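You operate a simulated robot arm through the tools that you are given. There is no shell and no other tool. Be economical: measure what you need, move in short steps, check, and stop when the job is done.

You run a simulated two-armed robot. Do the job below in one go: nothing can be reset, and whatever is moved stays where it is left.

## Task
Hold the orange jug on the top of the calibration bench steady with one hand and put the green shoe marked new in it with the other.
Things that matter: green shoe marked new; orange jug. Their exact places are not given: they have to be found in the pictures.

It is judged by the outcome, as a careful person would: the job done as asked, and still so three seconds after it is handed in. It fails if anything else is knocked over, pushed out of place, dropped, spilled or broken.

## Robot
Two 6-joint arms with two-finger parallel grippers on one trunk, on a base that drives. Base frame: it is fixed to the floor where the robot stands at the start and does not move with it; the origin is under the middle of the robot, x ahead of it, y to its left, z up; the surface under the hand at the start is at about z = 0.92. Readings come in m, degrees, newtons and seconds.
The left shoulder is at the start at [0.06, 0.187, 1.222], the right one opposite. With the tool pointing down near the work surface each hand reaches from about 0.24 to 0.62 m from the robot's upright axis, wherever it stands, measured 20 degrees to its own side. Payload 1.57 kg a hand.
Tool frame (each hand has its own): the origin (TCP) lies between the finger pads and is the grasp point; the fingertips stand 0.03 m ahead of it; z points along the fingers, y is the line along which they close. The gripper opens to 0.11 m. The fingers are 0.024 m wide and 0.012 m thick; the gripper's body (0.048 by 0.112 m) begins 0.078 m behind the TCP.
Orientation is told as [roll, pitch, yaw] about the base's x, y, z axes, in that order, counted from this pose: with the fingers straight down and closing along the base's y, the tool's x points along the base's -x, its y along +y and its z along -z.

## Interface
- The arms move only by the tool drive_tool. It takes "left_moves", "right_moves" or both (then of equal length, played together; a hand with none holds still); each is a list of rows, each a list of 7 numbers: the shift along the tool's x, y, z in m, then the turn, a rotation vector about the tool's x, y, z in degrees, then the opening, from 0 (shut) to 1 (fully open). In form: [[dx, dy, dz, ax, ay, az, hand], ...]. A call has 1 to 10 rows; each row shifts and turns the commanded pose from where the row before left it, along the tool's axes as they then stand. A row lasts 0.2 s, in which the tool goes at most 0.05 m and 8.6 degrees; a call with a longer step from one row to the next is refused whole, and so is a gripper value outside its range. A pose out of reach is approached as far as the arm can. The call stops where the force on the tool passes 40 N (or 10 N more than at its start, if that is more) or the arm is blocked; 0.2 s more then pass. The fingers move at their own pace (about 0.153 m/s each) and stop on an object; they squeeze with about 31 N. The grip force told is the motor's: it shows also when the fingers shut on nothing. Time passes only in rows, and 0.2 s behind the last, so rows that do not move let the fingers close. The reply holds the time, the measured pose of the TCP, the force on the tool along the base axes, the opening and the grip force, in the units named above and with some noise, with the torque about the TCP (base axes, N m) and any sound that the robot's microphone picked up, and new pictures: "pictures" is both (left out), scene, wrist or none (wrist: the cameras of the hands that moved).
- Cameras (640 x 400 px; columns grow to the right, rows downward): "scene" is now at [0.0028, 0.0442, 1.7624]; the picture's right is [0.59, -0.81, 0.00], its down [-0.63, -0.45, -0.63] and it looks along [0.51, 0.37, -0.77] (base axes); focal length 284 px, centre (320, 200). "left" rides on the left gripper at [0.07, -0.016, -0.141] in its tool frame; the picture's right is [0.23, 0.97, 0.00], its down [-0.86, 0.20, -0.48] and it looks along [-0.47, 0.11, 0.88] (tool axes); focal length 222 px, centre (320, 200). "right" rides on the right gripper at [0.07, 0.016, -0.141] in its tool frame; the picture's right is [-0.23, 0.97, 0.00], its down [-0.86, -0.20, -0.48] and it looks along [-0.47, -0.11, 0.88] (tool axes); focal length 222 px, centre (320, 200).
- raise_lower(by): slides the trunk up (or, below 0, down) by that many m; the arms and the scene camera ride with it, the base frame stays. It gives what a move gives, with no picture.
- roll_base(legs): drives the robot by 1 to 6 legs, each [ahead, left, turn to the left] in m, m and degrees, along the robot's own axes; the way and the turn of a leg run together, so that a leg with both is an arc; at most 1.5 m and 180 degrees a leg. The arms and the cameras ride along, it lands a little off, and it stops where it bumps. It gives what a move gives, and a new picture of the scene camera.
- pan_tilt(pan, tilt): turns the head with the scene camera to pan (to the left, within 86 degrees either way) and tilt (down, from -29 to 69), counted from straight ahead of the robot. It gives what a move gives, and a new picture of the scene camera.
- locate(camera, pixels): for up to 12 pixels [column, row] of the newest picture of that camera ("zoom" is the newest enlarged one), the place [x, y, z] in the base frame of the surface seen there, good to about 0.003 m. It takes no simulated time.
- enlarge(camera, box): a new picture of the part [left, top, right, bottom] of that camera's present view, enlarged. It takes no simulated time.
- job_done(): hands the job in; it is judged then, once.

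Work in short steps. Measure before you move; look again where a grasp or a placing could have gone wrong, and mend it. You have 80 turns and 260 pictures in all, those below and enlarged ones among them. Open the grippers and draw the arms clear of the work before you hand the job in, unless the task says otherwise; then end with one line.

The tools are called after ">>>" as name(argument=value, ...) on one line, values as JSON. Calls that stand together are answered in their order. drive_tool: Moves the arms, as the interface text tells. Its arguments: {"type":"object","properties":{"left_moves":{"type":"array","items":{"type":"array","items":{"type":"number"}}},"right_moves":{"type":"array","items":{"type":"array","items":{"type":"number"}}},"pictures":{"type":"string","enum":["both","scene","wrist","none"]}},"required":[]} The other tools are called the same way: raise_lower (by) slides the trunk up or down; roll_base (legs) drives the base; pan_tilt (pan, tilt) turns the head that bears the scene camera; locate (camera, pixels) gives the place of the surface under pixels of a picture; enlarge (camera, box) takes an enlarged picture of a part of a camera's view; job_done () hands the job in.

At the start:

```text
time: 0.0
left_position: [0.304, 0.4057, 1.2527]
left_ee_rot: [0.0, 0.1, 0.0]
left_force: [-0.9, 1.4, 0.5]
left_torque: [0.03, -0.01, -0.03]
left_gripper_width: 0.11
left_gripper_force: 0.0
right_position: [0.344, 0.0014, 1.2697]
right_ee_rot: [0.0, 0.0, 0.1]
right_force: [0.4, 0.2, 0.0]
right_torque: [0.01, -0.01, -0.01]
right_gripper_width: 0.1103
right_gripper_force: 0.0
trunk travel left (down, up): [-0.85, 0.14]
robot x, y, heading: [-0.0018, 0.0001, -0.0]
head pan, tilt: [36.0, 50.7]
```

scene: 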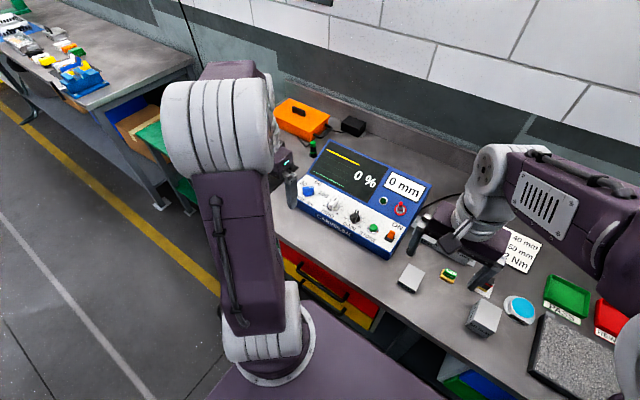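
right: 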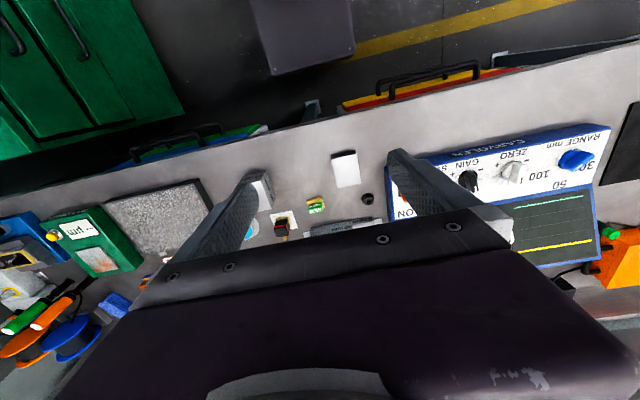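
left: 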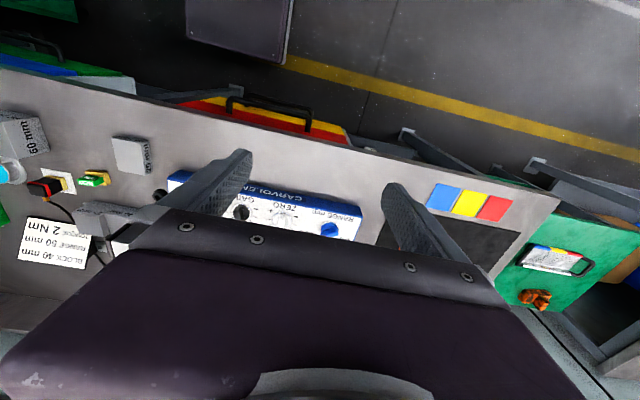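

The scene shows the bench in front, an orange object at (300,118) and a small green item at (448,275). I enlarge to identify these.

>>> enlarge(camera="scene", box=[240, 80, 400, 180])

>>> enlarge(camera="scene", box=[380, 220, 560, 340])

>>> enlarge(camera="scene", box=[0, 0, 160, 100])

>>> pan_tilt(pan=-30, tilt=45)

```text
4.00 times, centred on (320, 130) of scene
```

zoom: 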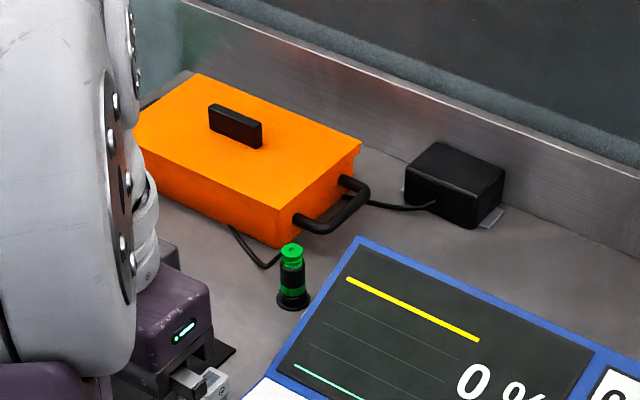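

```text
3.33 times, centred on (470, 280) of scene
```

zoom: 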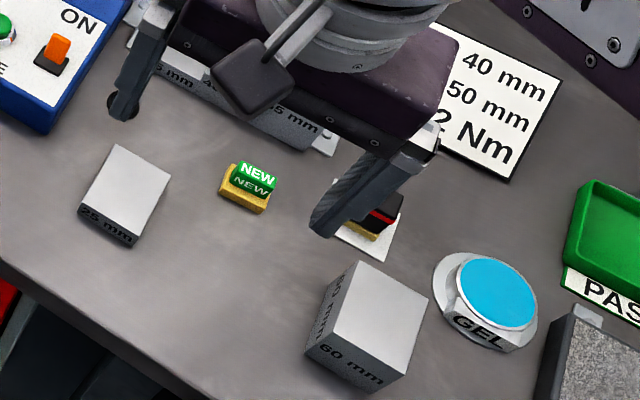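

```text
4.00 times, centred on (80, 50) of scene
```

zoom: 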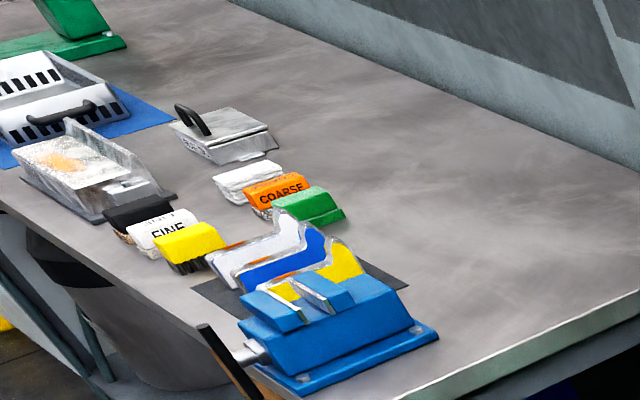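

```text
time: 1.4
left_position: [0.3048, 0.4059, 1.2526]
left_ee_rot: [0.0, 0.0, 0.0]
left_force: [-0.3, 0.1, -0.3]
left_torque: [0.02, -0.01, -0.03]
left_gripper_width: 0.1099
left_gripper_force: 0.1
right_position: [0.3441, 0.001, 1.2704]
right_ee_rot: [0.0, 0.0, 0.0]
right_force: [-0.7, 1.0, -0.4]
right_torque: [-0.05, 0.02, 0.03]
right_gripper_width: 0.1101
right_gripper_force: 0.1
trunk travel left (down, up): [-0.85, 0.14]
robot x, y, heading: [0.002, -0.0043, 0.1]
head pan, tilt: [-30.0, 45.0]
```

scene: 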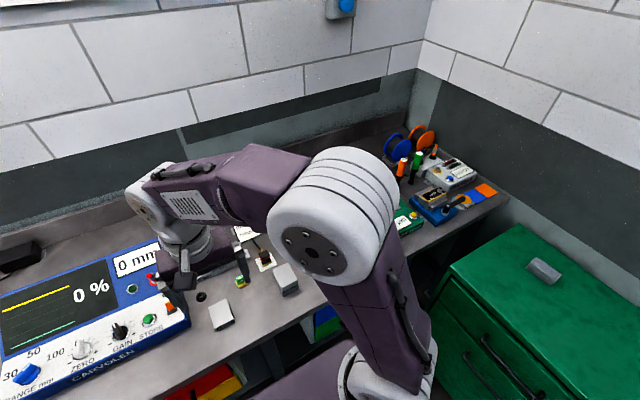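

The green "NEW" shoe sits on the bench at (240,283). No jug yet; I look elsewhere: enlarge the right end and pan to other views.

>>> enlarge(camera="scene", box=[370, 110, 530, 240])

>>> pan_tilt(pan=80, tilt=35)

>>> pan_tilt(pan=-80, tilt=35)

>>> pan_tilt(pan=0, tilt=60)

>>> enlarge(camera="right", box=[0, 180, 200, 400])

```text
3.08 times, centred on (450, 175) of scene
```

zoom: 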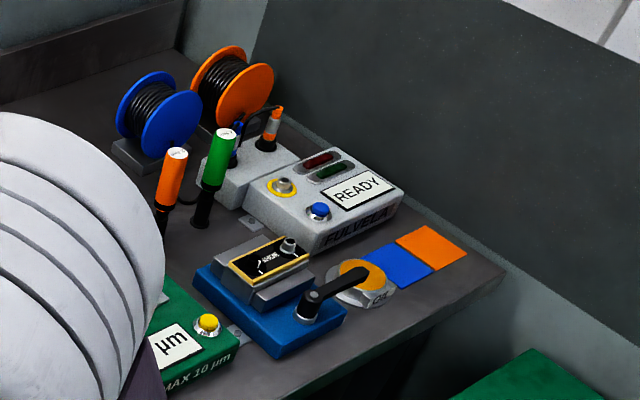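

```text
time: 3.2
left_position: [0.3046, 0.4064, 1.2528]
left_ee_rot: [-0.1, 0.0, 0.1]
left_force: [-0.6, -0.1, 0.7]
left_torque: [-0.03, 0.0, -0.01]
left_gripper_width: 0.1099
left_gripper_force: 0.1
right_position: [0.344, 0.0015, 1.2698]
right_ee_rot: [0.0, 0.0, 0.1]
right_force: [0.8, 0.5, 0.9]
right_torque: [0.02, 0.0, 0.04]
right_gripper_width: 0.1098
right_gripper_force: 0.1
trunk travel left (down, up): [-0.85, 0.14]
robot x, y, heading: [-0.0033, 0.0026, 0.2]
head pan, tilt: [80.0, 35.0]
```

scene: 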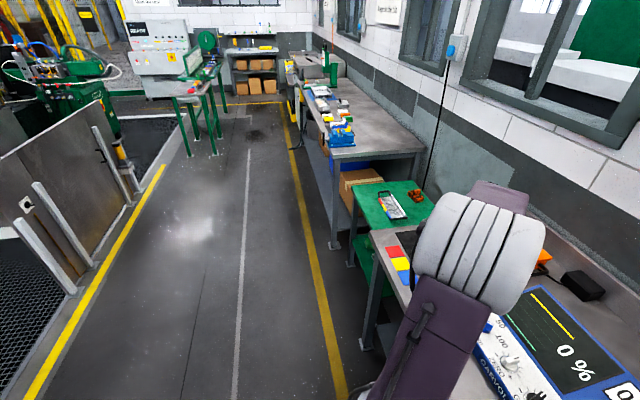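

```text
time: 5.7
left_position: [0.3045, 0.4063, 1.2524]
left_ee_rot: [0.0, -0.1, 0.0]
left_force: [0.4, -0.4, 0.4]
left_torque: [-0.03, -0.02, 0.0]
left_gripper_width: 0.1101
left_gripper_force: 0.1
right_position: [0.3425, 0.0018, 1.2703]
right_ee_rot: [0.0, 0.2, 0.0]
right_force: [0.1, 0.2, -0.2]
right_torque: [0.02, 0.05, 0.01]
right_gripper_width: 0.1101
right_gripper_force: 0.1
trunk travel left (down, up): [-0.85, 0.14]
robot x, y, heading: [-0.0022, 0.0011, -0.3]
head pan, tilt: [-80.0, 35.0]
```

scene: 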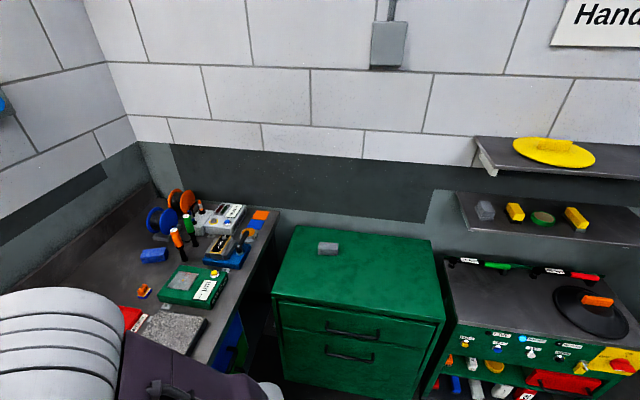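

```text
time: 7.2
left_position: [0.3032, 0.4052, 1.2518]
left_ee_rot: [0.0, 0.0, 0.0]
left_force: [0.3, 0.6, -0.8]
left_torque: [0.0, 0.02, 0.01]
left_gripper_width: 0.1099
left_gripper_force: 0.1
right_position: [0.3428, 0.0011, 1.2708]
right_ee_rot: [0.0, 0.0, 0.0]
right_force: [0.2, 0.0, 0.2]
right_torque: [0.01, 0.0, 0.0]
right_gripper_width: 0.1098
right_gripper_force: 0.1
trunk travel left (down, up): [-0.85, 0.14]
robot x, y, heading: [0.0024, 0.0007, -0.1]
head pan, tilt: [0.0, 60.0]
```

scene: 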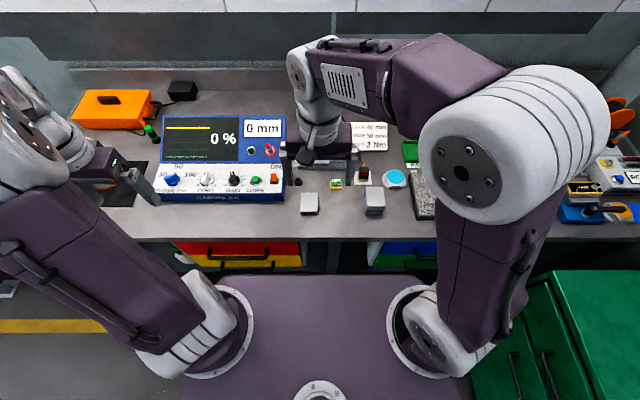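

```text
1.82 times, centred on (100, 290) of right
```

zoom: 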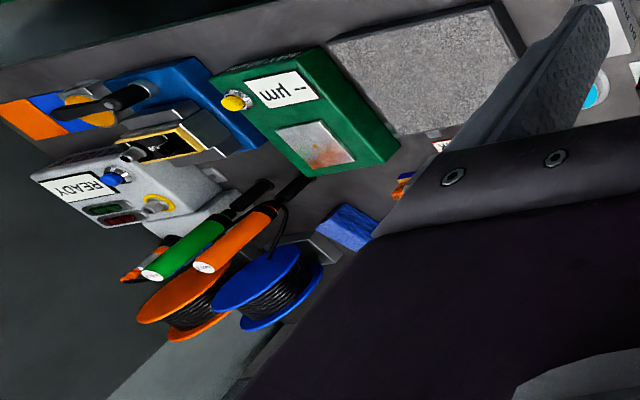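

An orange object near the red tray showed at (145,290) in the pan -80 view. I look at it closely, and at the other orange candidates.

>>> pan_tilt(pan=-70, tilt=45)

>>> enlarge(camera="scene", box=[60, 140, 260, 280])

>>> pan_tilt(pan=75, tilt=35)

>>> enlarge(camera="scene", box=[240, 40, 420, 220])

```text
time: 8.7
left_position: [0.3039, 0.4058, 1.2518]
left_ee_rot: [0.0, 0.0, 0.0]
left_force: [-1.0, 0.3, 0.5]
left_torque: [-0.02, -0.01, 0.02]
left_gripper_width: 0.1101
left_gripper_force: 0.1
right_position: [0.3431, 0.002, 1.2687]
right_ee_rot: [0.0, 0.0, 0.0]
right_force: [-0.1, 0.7, -0.4]
right_torque: [-0.01, -0.02, 0.02]
right_gripper_width: 0.11
right_gripper_force: 0.1
trunk travel left (down, up): [-0.85, 0.14]
robot x, y, heading: [-0.0022, -0.0004, -0.3]
head pan, tilt: [-70.0, 45.0]
```

scene: 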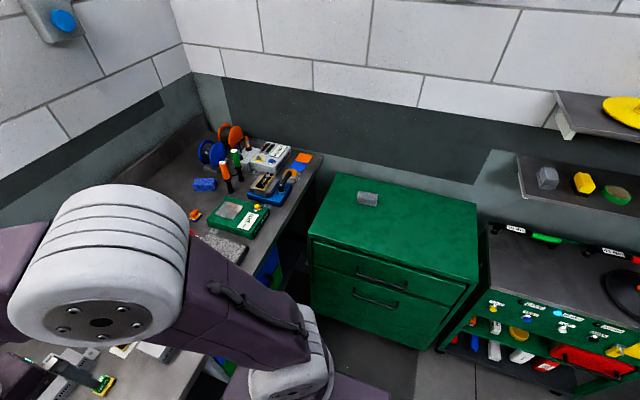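

```text
2.86 times, centred on (160, 210) of scene
```

zoom: 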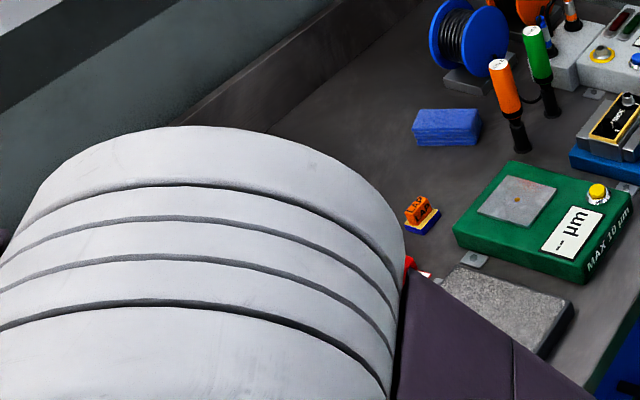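

```text
time: 10.9
left_position: [0.3042, 0.4051, 1.2519]
left_ee_rot: [-0.1, 0.0, 0.0]
left_force: [-0.3, 0.5, 0.7]
left_torque: [0.0, -0.01, 0.02]
left_gripper_width: 0.11
left_gripper_force: 0.1
right_position: [0.3442, 0.0015, 1.2691]
right_ee_rot: [0.0, 0.1, 0.2]
right_force: [-0.5, 0.4, 0.2]
right_torque: [-0.02, -0.02, 0.0]
right_gripper_width: 0.1098
right_gripper_force: 0.0
trunk travel left (down, up): [-0.85, 0.14]
robot x, y, heading: [-0.0002, -0.0011, -0.1]
head pan, tilt: [75.0, 35.0]
```

scene: 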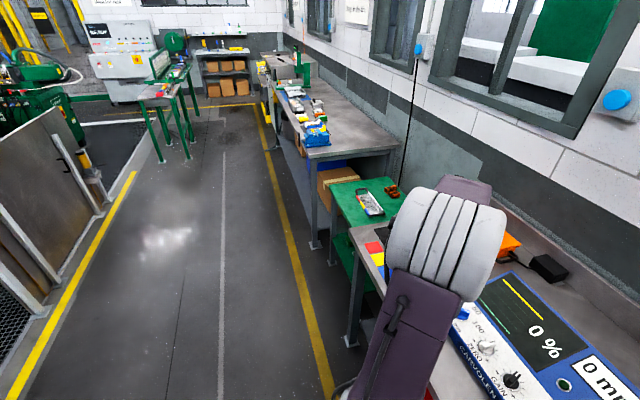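

```text
2.22 times, centred on (330, 130) of scene
```

zoom: 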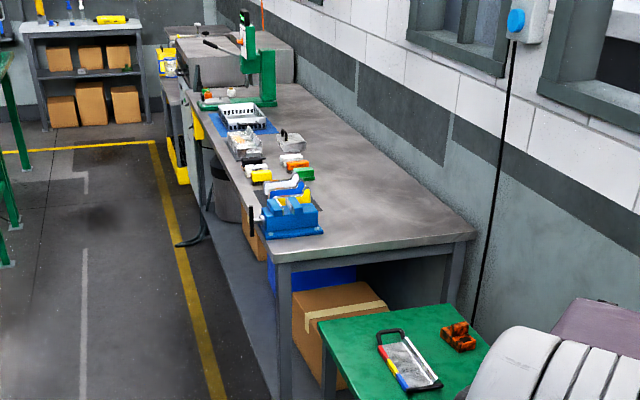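

No jug yet. I look at signs on the walls and turn to see behind the robot; first tilt up views.

>>> pan_tilt(pan=60, tilt=5)

>>> pan_tilt(pan=0, tilt=0)

>>> pan_tilt(pan=-80, tilt=10)

```text
time: 11.9
left_position: [0.3048, 0.4054, 1.2528]
left_ee_rot: [0.0, 0.0, 0.0]
left_force: [0.5, -0.4, 0.6]
left_torque: [-0.01, -0.02, -0.01]
left_gripper_width: 0.1099
left_gripper_force: 0.1
right_position: [0.3427, 0.0015, 1.2702]
right_ee_rot: [0.1, 0.0, 0.1]
right_force: [-0.2, 0.0, 0.4]
right_torque: [0.01, -0.08, -0.02]
right_gripper_width: 0.1099
right_gripper_force: 0.0
trunk travel left (down, up): [-0.85, 0.14]
robot x, y, heading: [-0.0008, 0.0002, 0.2]
head pan, tilt: [60.0, 5.0]
```

scene: 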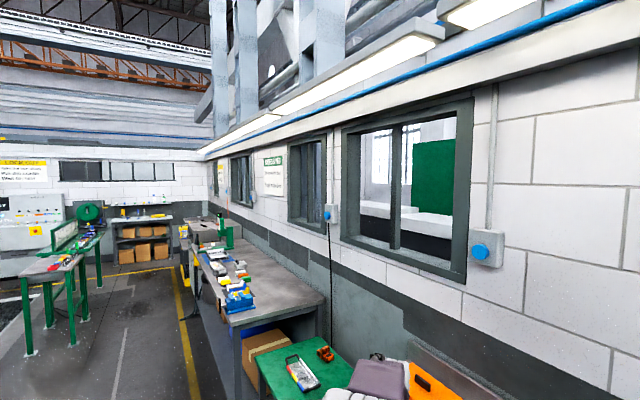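

```text
time: 13.2
left_position: [0.3042, 0.4058, 1.2521]
left_ee_rot: [0.1, 0.0, 0.1]
left_force: [-0.4, 0.8, -0.2]
left_torque: [0.02, -0.01, 0.01]
left_gripper_width: 0.1099
left_gripper_force: 0.1
right_position: [0.3426, 0.0018, 1.2686]
right_ee_rot: [0.1, 0.0, 0.0]
right_force: [-0.8, 0.7, -0.9]
right_torque: [0.03, -0.04, 0.0]
right_gripper_width: 0.11
right_gripper_force: 0.1
trunk travel left (down, up): [-0.85, 0.14]
robot x, y, heading: [0.0001, -0.0015, -0.1]
head pan, tilt: [0.0, 0.0]
```

scene: 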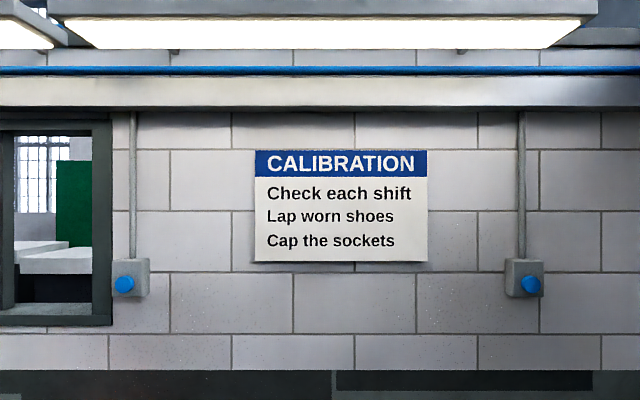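

```text
time: 14.7
left_position: [0.3036, 0.406, 1.2509]
left_ee_rot: [0.0, -0.1, 0.0]
left_force: [0.6, 0.4, -0.3]
left_torque: [0.01, -0.01, -0.01]
left_gripper_width: 0.1097
left_gripper_force: 0.1
right_position: [0.3431, 0.0019, 1.2695]
right_ee_rot: [0.0, 0.0, 0.1]
right_force: [0.6, -0.1, -0.2]
right_torque: [-0.03, -0.02, 0.03]
right_gripper_width: 0.1098
right_gripper_force: 0.0
trunk travel left (down, up): [-0.85, 0.14]
robot x, y, heading: [-0.0013, 0.0009, -0.0]
head pan, tilt: [-80.0, 10.0]
```

scene: 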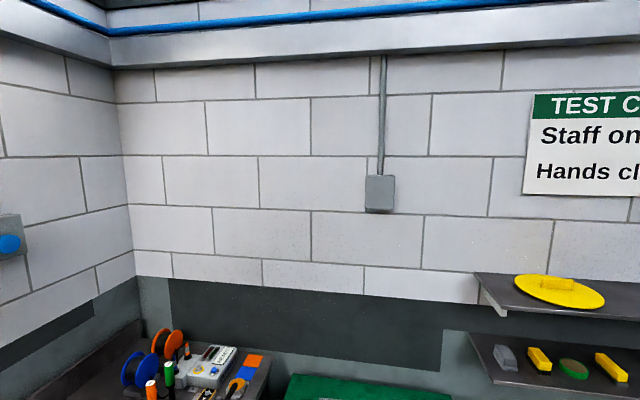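

The sign confirms the near bench is the calibration bench; the arms hide parts of it. I raise the trunk and back off 0.35 m for a full view.

>>> raise_lower(by=0.13)

>>> roll_base(legs=[[-0.5, 0, 0]])

>>> pan_tilt(pan=0, tilt=42)

>>> pan_tilt(pan=35, tilt=40)

>>> pan_tilt(pan=-35, tilt=40)

```text
time: 16.3
left_position: [0.3043, 0.406, 1.3823]
left_ee_rot: [0.0, 0.0, 0.0]
left_force: [0.7, 0.0, 0.5]
left_torque: [0.0, -0.01, -0.01]
left_gripper_width: 0.1101
left_gripper_force: 0.0
right_position: [0.3447, 0.0024, 1.3997]
right_ee_rot: [0.0, 0.0, 0.0]
right_force: [0.9, -0.2, 0.0]
right_torque: [0.01, -0.03, 0.0]
right_gripper_width: 0.1098
right_gripper_force: 0.0
trunk travel left (down, up): [-0.98, 0.01]
robot x, y, heading: [0.0027, 0.0004, -0.1]
head pan, tilt: [-80.0, 10.0]
```

```text
time: 19.3
left_position: [-0.1961, 0.4055, 1.382]
left_ee_rot: [0.0, 0.1, -0.5]
left_force: [0.2, 0.2, -0.5]
left_torque: [-0.02, 0.08, -0.01]
left_gripper_width: 0.1096
left_gripper_force: 0.0
right_position: [-0.1594, 0.0028, 1.3992]
right_ee_rot: [0.0, 0.0, -0.5]
right_force: [-0.2, 0.2, -0.1]
right_torque: [-0.02, 0.0, 0.0]
right_gripper_width: 0.1098
right_gripper_force: 0.0
trunk travel left (down, up): [-0.98, 0.01]
robot x, y, heading: [-0.5067, 0.0002, -0.3]
head pan, tilt: [-80.0, 10.0]
```

scene: 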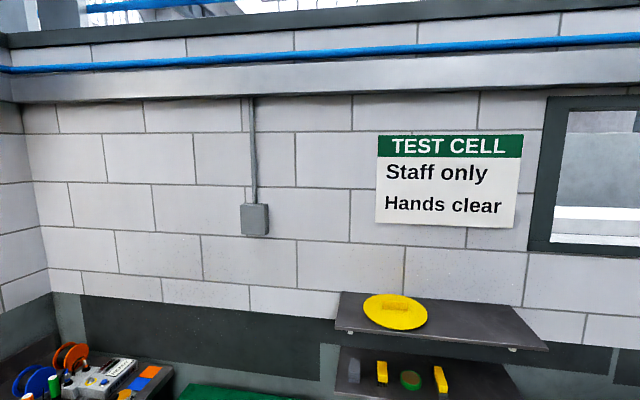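

```text
time: 20.8
left_position: [-0.1977, 0.4052, 1.3829]
left_ee_rot: [0.0, 0.0, -0.5]
left_force: [0.2, 1.0, -0.2]
left_torque: [0.01, 0.03, -0.01]
left_gripper_width: 0.1102
left_gripper_force: 0.1
right_position: [-0.1621, 0.0017, 1.3998]
right_ee_rot: [-0.1, 0.0, -0.5]
right_force: [-0.9, -0.4, 1.3]
right_torque: [0.01, 0.01, 0.02]
right_gripper_width: 0.1101
right_gripper_force: 0.1
trunk travel left (down, up): [-0.98, 0.01]
robot x, y, heading: [-0.509, 0.0019, -0.6]
head pan, tilt: [0.0, 42.0]
```

scene: 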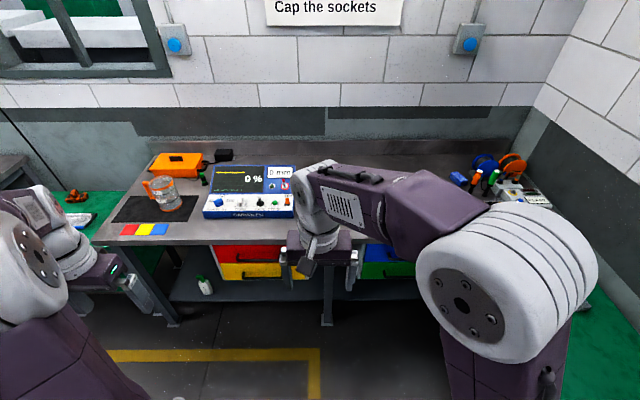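

```text
time: 21.8
left_position: [-0.198, 0.4064, 1.3823]
left_ee_rot: [0.0, 0.0, -0.4]
left_force: [0.6, -0.6, 0.4]
left_torque: [0.01, -0.01, -0.02]
left_gripper_width: 0.1099
left_gripper_force: 0.0
right_position: [-0.1612, 0.001, 1.3996]
right_ee_rot: [0.1, 0.0, -0.5]
right_force: [0.2, 0.1, -0.7]
right_torque: [0.01, 0.01, 0.03]
right_gripper_width: 0.1099
right_gripper_force: 0.1
trunk travel left (down, up): [-0.98, 0.01]
robot x, y, heading: [-0.5044, -0.0, -0.7]
head pan, tilt: [35.0, 40.0]
```

scene: 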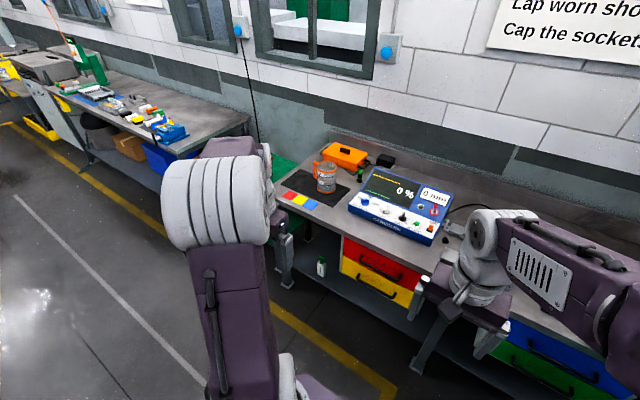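

```text
time: 23.2
left_position: [-0.1976, 0.406, 1.3828]
left_ee_rot: [0.0, 0.1, -0.4]
left_force: [1.2, 0.4, 0.8]
left_torque: [0.0, -0.01, 0.0]
left_gripper_width: 0.1099
left_gripper_force: 0.1
right_position: [-0.1615, 0.0001, 1.3996]
right_ee_rot: [0.0, 0.0, -0.5]
right_force: [0.0, -0.4, 0.2]
right_torque: [-0.02, -0.03, 0.01]
right_gripper_width: 0.1103
right_gripper_force: 0.1
trunk travel left (down, up): [-0.98, 0.01]
robot x, y, heading: [-0.5075, 0.0005, -0.4]
head pan, tilt: [-35.0, 40.0]
```

scene: 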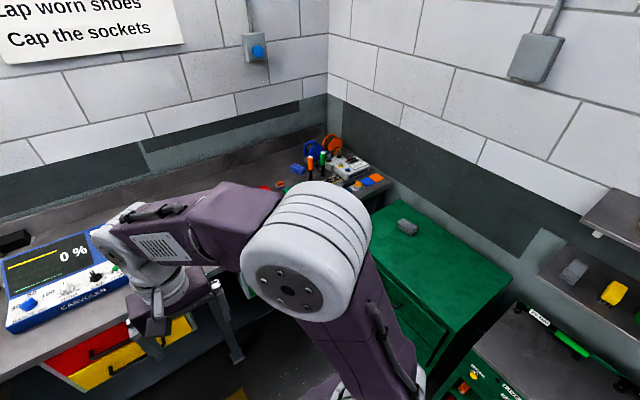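

The jug, clear with orange bands, stands on the black mat near the left end. I look at it enlarged and measure it.

>>> pan_tilt(pan=15, tilt=42)

>>> enlarge(camera="scene", box=[180, 130, 340, 230])

```text
time: 24.4
left_position: [-0.1974, 0.4056, 1.3834]
left_ee_rot: [0.0, 0.1, -0.5]
left_force: [-0.4, 0.6, 0.0]
left_torque: [0.01, 0.01, 0.0]
left_gripper_width: 0.1099
left_gripper_force: 0.0
right_position: [-0.162, 0.001, 1.3989]
right_ee_rot: [-0.1, 0.1, -0.6]
right_force: [-0.3, 0.3, -0.4]
right_torque: [-0.02, 0.03, 0.01]
right_gripper_width: 0.1097
right_gripper_force: 0.1
trunk travel left (down, up): [-0.98, 0.01]
robot x, y, heading: [-0.5058, 0.0024, -0.4]
head pan, tilt: [15.0, 42.0]
```

scene: 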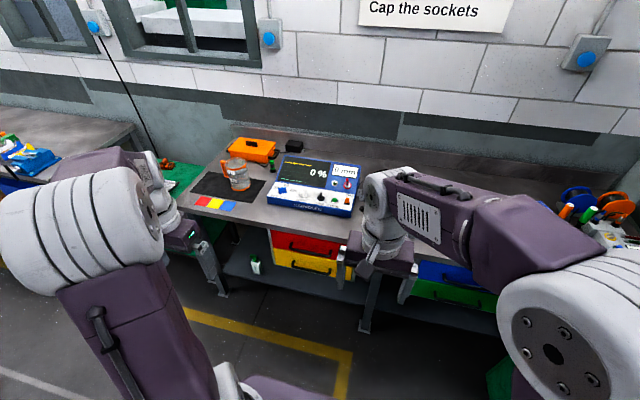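

```text
4.00 times, centred on (260, 180) of scene
```

zoom: 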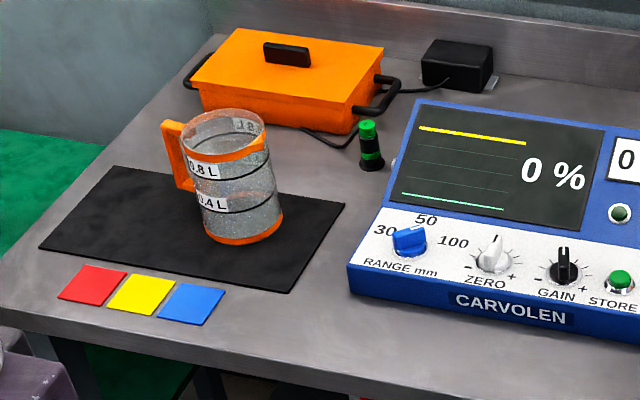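

The jug's rim is around zoom (227,135), handle at (178,155), base at (245,230). I locate these.

>>> locate(camera="zoom", pixels=[[245, 240], [281, 222], [207, 235], [262, 140], [185, 150], [172, 128], [178, 160], [190, 188], [235, 158], [120, 195], [300, 255], [210, 205]])

>>> locate(camera="zoom", pixels=[[265, 240], [235, 225], [275, 200], [196, 180], [260, 118], [225, 110], [200, 118], [375, 125], [345, 285], [200, 95], [270, 270], [300, 125]])

```text
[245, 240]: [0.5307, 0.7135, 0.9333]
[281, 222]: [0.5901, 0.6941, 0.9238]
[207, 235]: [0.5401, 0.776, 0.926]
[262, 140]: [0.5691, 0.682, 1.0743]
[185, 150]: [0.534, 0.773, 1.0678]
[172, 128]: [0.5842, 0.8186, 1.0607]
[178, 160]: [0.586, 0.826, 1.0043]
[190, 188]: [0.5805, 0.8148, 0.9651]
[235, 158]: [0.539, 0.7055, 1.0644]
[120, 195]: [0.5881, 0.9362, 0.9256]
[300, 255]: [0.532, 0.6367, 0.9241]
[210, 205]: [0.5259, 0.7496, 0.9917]
```

```text
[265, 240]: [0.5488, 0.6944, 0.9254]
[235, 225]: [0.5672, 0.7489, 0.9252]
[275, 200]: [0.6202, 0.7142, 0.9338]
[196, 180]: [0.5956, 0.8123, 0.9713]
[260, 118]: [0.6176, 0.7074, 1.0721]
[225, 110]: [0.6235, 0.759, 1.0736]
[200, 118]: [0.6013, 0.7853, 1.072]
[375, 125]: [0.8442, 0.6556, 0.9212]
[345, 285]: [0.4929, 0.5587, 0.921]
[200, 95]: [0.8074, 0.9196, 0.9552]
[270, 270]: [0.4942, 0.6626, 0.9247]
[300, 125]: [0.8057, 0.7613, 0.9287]
```

The jug stands at about (0.577, 0.737), rim z≈1.074, radius ≈0.053, handle toward +y (x≈0.585, y≈0.82). I drive back ahead and measure the shoe with the right wrist camera.

>>> roll_base(legs=[[0.5, 0, 0.4]])

>>> drive_tool(right_moves=[[0, 0, 0, 0, 0, 0, 1]], pictures="wrist")

>>> pan_tilt(pan=20, tilt=55)

```text
time: 27.4
left_position: [0.305, 0.4044, 1.3823]
left_ee_rot: [-0.1, -0.1, -0.2]
left_force: [-0.2, -0.4, -1.3]
left_torque: [-0.02, -0.01, -0.03]
left_gripper_width: 0.11
left_gripper_force: 0.0
right_position: [0.3451, 0.0007, 1.4003]
right_ee_rot: [0.0, 0.0, -0.1]
right_force: [0.1, -0.4, 0.8]
right_torque: [-0.01, -0.01, 0.01]
right_gripper_width: 0.11
right_gripper_force: 0.1
trunk travel left (down, up): [-0.98, 0.01]
robot x, y, heading: [0.0052, 0.0011, 0.0]
head pan, tilt: [15.0, 42.0]
```

scene: 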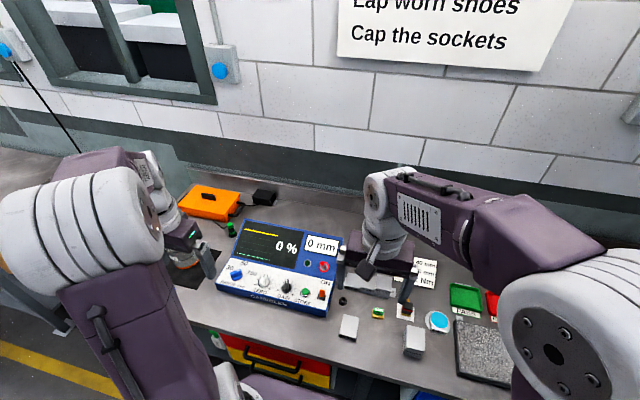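

```text
time: 27.8
left_position: [0.3094, 0.4046, 1.3818]
left_ee_rot: [0.1, 0.1, -0.1]
left_force: [-0.7, -0.5, 0.0]
left_torque: [0.07, 0.0, -0.01]
left_gripper_width: 0.1103
left_gripper_force: 0.0
right_position: [0.3485, 0.0002, 1.4003]
right_ee_rot: [0.0, 0.0, -0.1]
right_force: [-0.4, 0.4, -0.3]
right_torque: [-0.01, -0.02, 0.01]
right_gripper_width: 0.1101
right_gripper_force: 0.1
trunk travel left (down, up): [-0.98, 0.01]
robot x, y, heading: [0.0028, -0.0018, -0.1]
head pan, tilt: [15.0, 42.0]
```

right: 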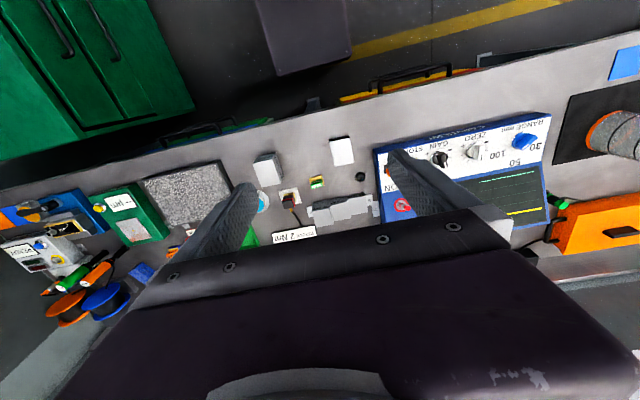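

```text
time: 28.5
left_position: [0.3089, 0.4046, 1.3827]
left_ee_rot: [0.0, 0.0, -0.1]
left_force: [0.7, 0.6, -0.1]
left_torque: [0.0, 0.03, 0.01]
left_gripper_width: 0.1101
left_gripper_force: 0.0
right_position: [0.3468, 0.0005, 1.3994]
right_ee_rot: [0.0, 0.0, -0.1]
right_force: [-0.2, 0.3, 0.8]
right_torque: [-0.01, 0.04, -0.02]
right_gripper_width: 0.1102
right_gripper_force: 0.1
trunk travel left (down, up): [-0.98, 0.01]
robot x, y, heading: [0.0059, -0.002, 0.1]
head pan, tilt: [20.0, 55.0]
```

scene: 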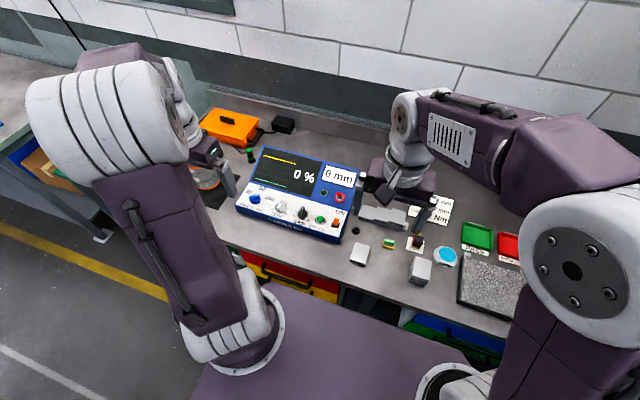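

The shoe shows at (389,244) in the scene. I enlarge it and measure.

>>> enlarge(camera="scene", box=[350, 215, 430, 265])

>>> locate(camera="scene", pixels=[[389, 243], [359, 253], [419, 270], [415, 240], [354, 228], [380, 262], [372, 284], [385, 216]])

```text
8.00 times, centred on (390, 240) of scene
```

zoom: 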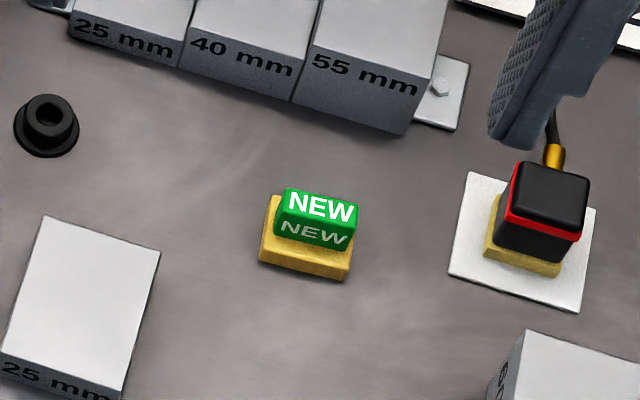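

```text
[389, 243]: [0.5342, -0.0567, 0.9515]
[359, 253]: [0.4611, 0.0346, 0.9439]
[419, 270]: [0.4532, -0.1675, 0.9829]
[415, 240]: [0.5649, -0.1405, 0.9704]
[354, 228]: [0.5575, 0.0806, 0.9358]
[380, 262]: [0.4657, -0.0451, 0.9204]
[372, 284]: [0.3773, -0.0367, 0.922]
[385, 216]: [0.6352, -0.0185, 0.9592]
```

I measure the shoe's corners in the zoom picture.

>>> locate(camera="zoom", pixels=[[287, 192], [354, 208], [276, 232], [345, 247], [260, 260], [346, 278], [274, 200], [300, 215], [330, 240], [315, 222], [262, 248], [348, 268]])

```text
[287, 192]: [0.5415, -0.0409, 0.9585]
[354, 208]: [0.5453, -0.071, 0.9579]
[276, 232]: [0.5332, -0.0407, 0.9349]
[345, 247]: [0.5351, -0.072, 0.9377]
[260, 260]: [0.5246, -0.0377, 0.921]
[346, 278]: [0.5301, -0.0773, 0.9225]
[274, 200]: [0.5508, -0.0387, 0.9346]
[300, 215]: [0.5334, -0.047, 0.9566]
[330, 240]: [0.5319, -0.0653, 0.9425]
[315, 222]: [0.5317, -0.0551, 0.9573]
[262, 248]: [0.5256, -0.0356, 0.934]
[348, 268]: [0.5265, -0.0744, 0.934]
```

The shoe is centred at (0.539,-0.056), green top z≈0.958, yellow base to 0.934, long axis about 6° off y. I lower the trunk and bring the right hand over it, turning toward yaw 96 so the fingers close across its short side.

>>> raise_lower(by=-0.13)

>>> drive_tool(right_moves=[[-0.04, -0.012, 0, 0, 0, 0, 1], [-0.04, -0.012, 0, 0, 0, 0, 0.6], [-0.04, -0.012, 0, 0, 0, 0, 0.5], [-0.04, -0.012, 0, 0, 0, 0, 0.5], [-0.032, -0.0085, 0, 0, 0, 0, 0.5], [0, 0, 0, 0, 0, -8.5, 0.5], [0, 0, 0, 0, 0, -8.5, 0.5], [0, 0, 0, 0, 0, -8.5, 0.5], [0, 0, 0, 0, 0, -8.5, 0.5], [0, 0, 0, 0, 0, -8.5, 0.5]], pictures="none")

>>> drive_tool(right_moves=[[0, 0, 0.03, 0, 0, -8.5, 0.5], [0, 0, 0.03, 0, 0, -8.5, 0.5], [0, 0, 0.03, 0, 0, -8.5, 0.5], [0, 0, 0.03, 0, 0, -8.5, 0.5], [0, 0, 0.03, 0, 0, -8.5, 0.5], [0, 0, 0, 0, 0, -8.5, 0.5], [0, 0, 0, 0, 0, -2.5, 0.5], [0, 0, 0, 0, 0, 0, 0.5]], pictures="both")

```text
time: 30.1
left_position: [0.3088, 0.404, 1.2528]
left_ee_rot: [0.0, 0.0, -0.2]
left_force: [-0.3, -0.5, -0.1]
left_torque: [0.02, -0.03, -0.01]
left_gripper_width: 0.1102
left_gripper_force: 0.0
right_position: [0.347, 0.0001, 1.2701]
right_ee_rot: [0.0, 0.0, -0.1]
right_force: [0.1, -0.2, -0.7]
right_torque: [-0.02, 0.01, 0.01]
right_gripper_width: 0.1101
right_gripper_force: 0.0
trunk travel left (down, up): [-0.85, 0.14]
robot x, y, heading: [0.0045, -0.0015, -0.2]
head pan, tilt: [20.0, 55.0]
```

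```text
time: 32.3
left_position: [0.3079, 0.404, 1.252]
left_ee_rot: [0.1, 0.0, -0.1]
left_force: [0.0, 0.0, 0.6]
left_torque: [-0.02, 0.03, -0.01]
left_gripper_width: 0.1101
left_gripper_force: 0.2
right_position: [0.538, -0.0571, 1.271]
right_ee_rot: [0.1, -0.1, 42.5]
right_force: [0.0, 0.0, 0.5]
right_torque: [-0.02, 0.01, 0.04]
right_gripper_width: 0.0551
right_gripper_force: 0.1
trunk travel left (down, up): [-0.85, 0.14]
robot x, y, heading: [0.0068, -0.0047, 0.0]
head pan, tilt: [20.0, 55.0]
```

```text
time: 34.1
left_position: [0.3092, 0.4047, 1.2523]
left_ee_rot: [-0.1, 0.0, -0.1]
left_force: [0.1, 0.0, 0.6]
left_torque: [0.01, 0.01, -0.02]
left_gripper_width: 0.1098
left_gripper_force: 0.1
right_position: [0.5406, -0.057, 1.1207]
right_ee_rot: [-0.1, 0.0, 95.8]
right_force: [-0.6, -0.6, -0.2]
right_torque: [0.02, 0.01, -0.01]
right_gripper_width: 0.0548
right_gripper_force: 0.1
trunk travel left (down, up): [-0.85, 0.14]
robot x, y, heading: [0.0016, -0.0011, 0.1]
head pan, tilt: [20.0, 55.0]
```

scene: 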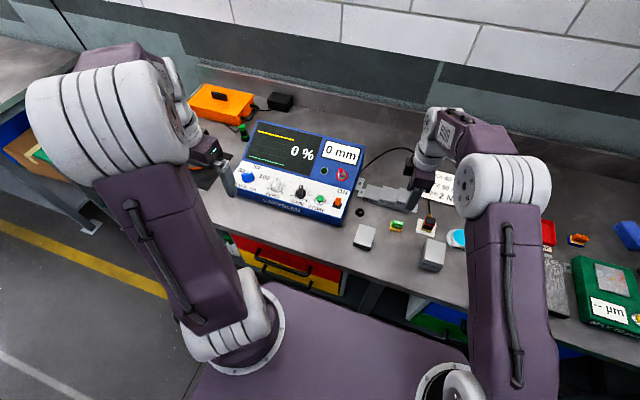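
right: 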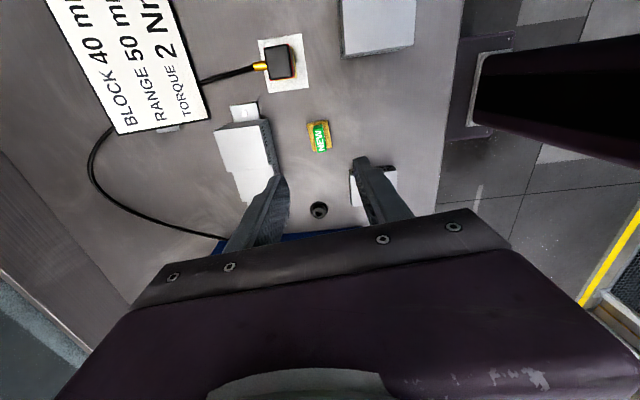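

The hand is over the shoe, at (318,136) in the right picture. I measure it again from above.

>>> enlarge(camera="right", box=[278, 111, 358, 161])

>>> locate(camera="zoom", pixels=[[290, 112], [375, 95], [330, 130], [310, 320], [405, 320], [360, 300], [290, 200], [390, 200], [330, 200]])

```text
8.00 times, centred on (318, 136) of right
```

zoom: 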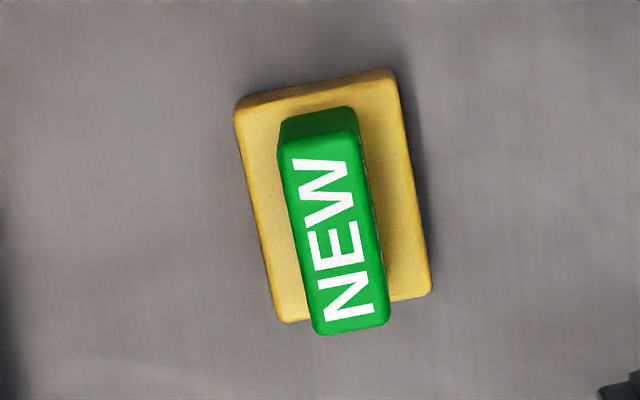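

```text
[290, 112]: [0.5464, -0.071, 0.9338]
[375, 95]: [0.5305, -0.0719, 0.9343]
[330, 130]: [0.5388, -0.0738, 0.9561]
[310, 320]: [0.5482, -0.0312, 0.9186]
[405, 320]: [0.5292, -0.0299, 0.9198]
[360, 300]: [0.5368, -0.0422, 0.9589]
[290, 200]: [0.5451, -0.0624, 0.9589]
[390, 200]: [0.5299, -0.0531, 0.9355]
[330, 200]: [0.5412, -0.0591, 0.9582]
```

The shoe's axes match the fingers and it is centred below the TCP. I lower to z≈0.968 and grip the green part.

>>> drive_tool(right_moves=[[0, 0, 0.04, 0, 0, 0, 0.5], [0, 0, 0.04, 0, 0, 0, 0.5], [0, 0, 0.04, 0, 0, 0, 0.5], [0, 0, 0.02, 0, 0, 0, 0.5], [0, 0, 0.012, 0, 0, 0, 0.5], [0, 0, 0, 0, 0, 0, 0.5], [0, 0, 0, 0, 0, 0, 0], [0, 0, 0, 0, 0, 0, 0], [0, 0, 0, 0, 0, 0, 0]], pictures="wrist")

```text
time: 36.1
left_position: [0.3096, 0.4043, 1.2518]
left_ee_rot: [0.0, -0.1, -0.1]
left_force: [0.3, 0.6, -0.3]
left_torque: [0.03, 0.0, 0.03]
left_gripper_width: 0.11
left_gripper_force: 0.1
right_position: [0.5385, -0.0578, 0.9666]
right_ee_rot: [0.0, 0.0, 95.8]
right_force: [0.4, 0.6, 0.6]
right_torque: [0.02, -0.07, 0.05]
right_gripper_width: 0.0129
right_gripper_force: 29.8
trunk travel left (down, up): [-0.85, 0.14]
robot x, y, heading: [0.0042, 0.0001, -0.1]
head pan, tilt: [20.0, 55.0]
```

right: 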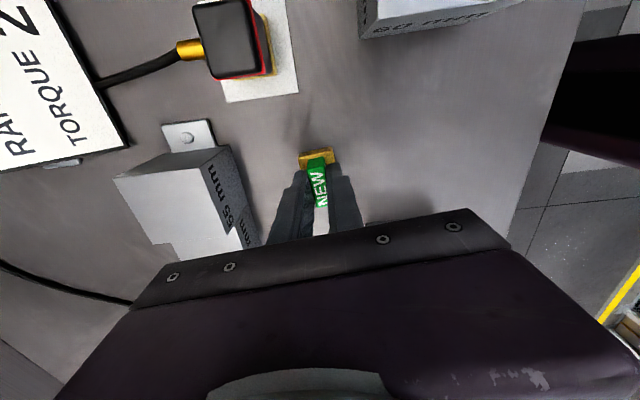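

The shoe is gripped (width 0.013 m). I lift it high, and check the base deck's front against the bench edge.

>>> drive_tool(right_moves=[[0, 0, -0.04, 0, 0, 0, 0], [0, 0, -0.04, 0, 0, 0, 0], [0, 0, -0.045, 0, 0, 0, 0], [0, 0, -0.045, 0, 0, 0, 0], [0, 0, -0.045, 0, 0, 0, 0], [0, 0, -0.045, 0, 0, 0, 0], [0, 0.045, 0, 0, 0, 0, 0], [0, 0.045, 0, 0, 0, 0, 0], [0, 0, 0, 0, 0, 0, 0]], pictures="both")

>>> locate(camera="scene", pixels=[[275, 287], [340, 300], [430, 330], [375, 320], [372, 300], [395, 305], [290, 253], [220, 232]])

```text
time: 38.1
left_position: [0.31, 0.4056, 1.2525]
left_ee_rot: [0.1, 0.1, -0.1]
left_force: [-0.1, -0.5, -0.2]
left_torque: [0.02, 0.0, -0.02]
left_gripper_width: 0.1099
left_gripper_force: 0.0
right_position: [0.4511, -0.0641, 1.2288]
right_ee_rot: [0.0, 0.0, 95.9]
right_force: [0.6, 0.8, -1.0]
right_torque: [0.03, 0.0, -0.01]
right_gripper_width: 0.0
right_gripper_force: 21.5
trunk travel left (down, up): [-0.85, 0.14]
robot x, y, heading: [0.0063, -0.0012, -0.3]
head pan, tilt: [20.0, 55.0]
```

scene: 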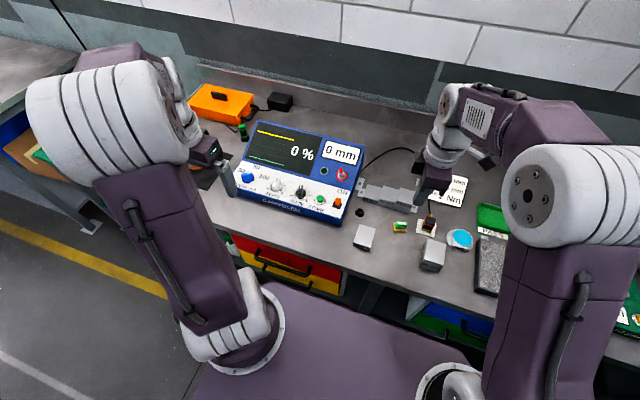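
right: 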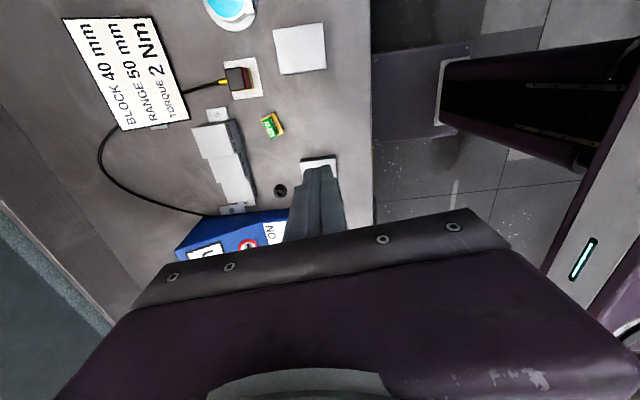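

```text
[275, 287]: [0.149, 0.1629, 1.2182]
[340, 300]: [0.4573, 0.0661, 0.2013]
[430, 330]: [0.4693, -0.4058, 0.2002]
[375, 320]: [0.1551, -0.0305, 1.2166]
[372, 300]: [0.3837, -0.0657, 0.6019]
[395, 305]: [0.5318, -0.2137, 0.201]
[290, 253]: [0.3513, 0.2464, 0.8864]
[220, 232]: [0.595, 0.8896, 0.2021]
```

The shoe slipped out and still sits on the bench, now at (272,124) in the right picture, slightly turned. I measure it anew; this time I'll grip the straight-sided yellow base.

>>> enlarge(camera="right", box=[232, 99, 312, 149])

>>> enlarge(camera="scene", box=[376, 209, 424, 239])

```text
8.00 times, centred on (272, 124) of right
```

zoom: 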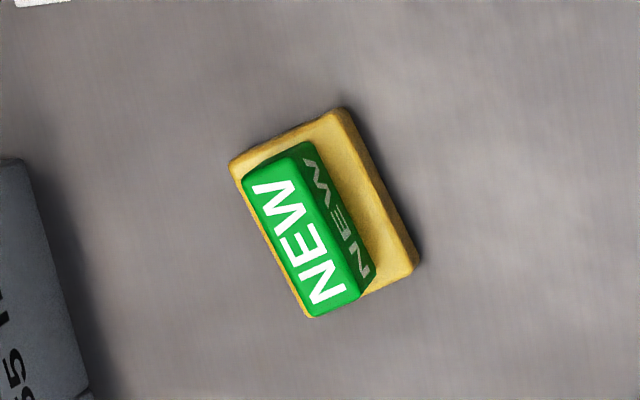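

```text
13.33 times, centred on (400, 224) of scene
```

zoom: 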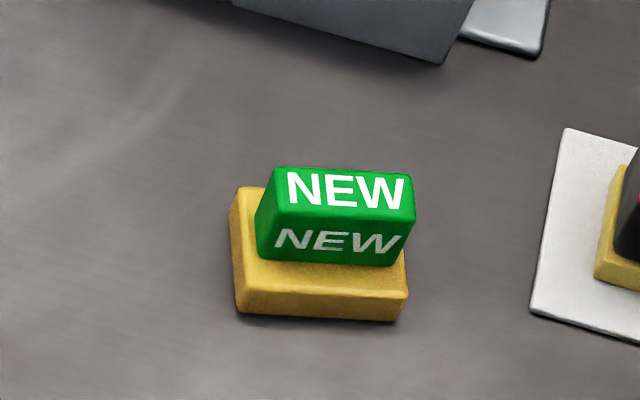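

I measure the yellow base's and green top's corners in this zoom.

>>> locate(camera="zoom", pixels=[[242, 283], [400, 292], [240, 192], [242, 300], [400, 310], [405, 265], [265, 225], [405, 230], [282, 172], [408, 180], [320, 270], [340, 200]])

>>> enlarge(camera="right", box=[232, 99, 312, 149])

>>> locate(camera="zoom", pixels=[[236, 166], [335, 115], [412, 262], [370, 288], [345, 170], [395, 240], [250, 185], [293, 162], [310, 308], [352, 290], [300, 235], [320, 125]])

```text
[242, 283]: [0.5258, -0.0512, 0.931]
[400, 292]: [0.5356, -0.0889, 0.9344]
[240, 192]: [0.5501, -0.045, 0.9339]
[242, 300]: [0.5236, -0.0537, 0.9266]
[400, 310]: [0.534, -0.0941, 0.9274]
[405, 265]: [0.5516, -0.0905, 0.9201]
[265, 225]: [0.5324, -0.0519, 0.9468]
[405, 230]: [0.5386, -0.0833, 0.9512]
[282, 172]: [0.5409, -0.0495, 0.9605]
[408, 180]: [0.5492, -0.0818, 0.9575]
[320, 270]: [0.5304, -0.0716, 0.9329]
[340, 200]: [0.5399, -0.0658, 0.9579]
```

```text
8.00 times, centred on (272, 124) of right
```

zoom: 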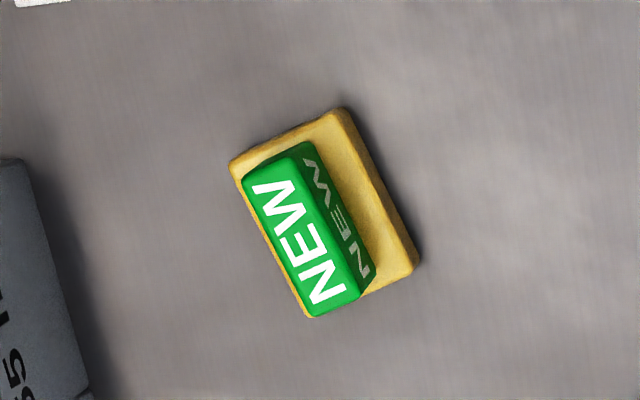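

```text
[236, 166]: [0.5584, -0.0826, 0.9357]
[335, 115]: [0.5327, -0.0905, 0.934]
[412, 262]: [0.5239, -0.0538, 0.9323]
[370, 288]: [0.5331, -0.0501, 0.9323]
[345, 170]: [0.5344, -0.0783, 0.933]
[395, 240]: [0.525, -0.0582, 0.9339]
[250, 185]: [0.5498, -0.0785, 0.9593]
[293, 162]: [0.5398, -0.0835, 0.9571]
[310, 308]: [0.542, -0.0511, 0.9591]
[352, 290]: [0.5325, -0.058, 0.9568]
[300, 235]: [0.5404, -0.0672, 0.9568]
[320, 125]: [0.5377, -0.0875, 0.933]
```

Base centre is (0.541,-0.068), axis ≈15° off. I move above with yaw 105 and stop at z≈1.03 to check.

>>> drive_tool(right_moves=[[0.0067, -0.0446, 0, 0, 0, 0, 0.5], [0.0066, -0.0446, 0, 0, 0, 0, 0.5], [0, 0, 0.04, 0, 0, -4.6, 0.5], [0, 0, 0.04, 0, 0, -4.6, 0.5], [0, 0, 0.04, 0, 0, 0, 0.5], [0, 0, 0.04, 0, 0, 0, 0.5], [0, 0, 0.03, 0, 0, 0, 0.5], [0, 0, 0, 0, 0, 0, 0.5]], pictures="wrist")

>>> enlarge(camera="right", box=[240, 100, 400, 200])

```text
time: 39.9
left_position: [0.3086, 0.4054, 1.2513]
left_ee_rot: [0.1, -0.1, 0.0]
left_force: [0.6, -0.9, 0.1]
left_torque: [0.02, -0.01, 0.01]
left_gripper_width: 0.11
left_gripper_force: 0.1
right_position: [0.5411, -0.0693, 1.0368]
right_ee_rot: [0.0, -0.1, 105.0]
right_force: [-0.8, 0.6, -0.1]
right_torque: [-0.02, -0.03, -0.02]
right_gripper_width: 0.0549
right_gripper_force: 0.0
trunk travel left (down, up): [-0.85, 0.14]
robot x, y, heading: [0.0012, -0.0011, 0.0]
head pan, tilt: [20.0, 55.0]
```

right: 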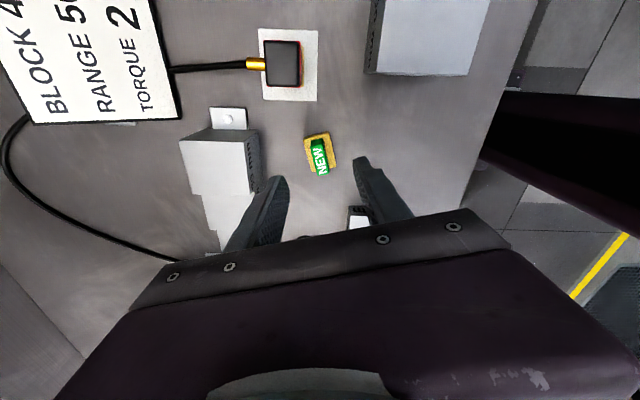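

```text
4.00 times, centred on (320, 150) of right
```

zoom: 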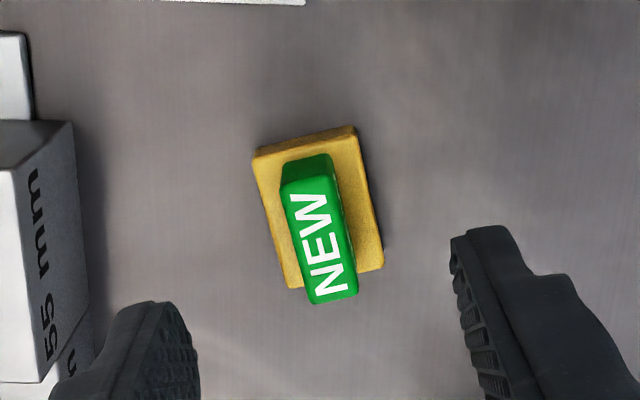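

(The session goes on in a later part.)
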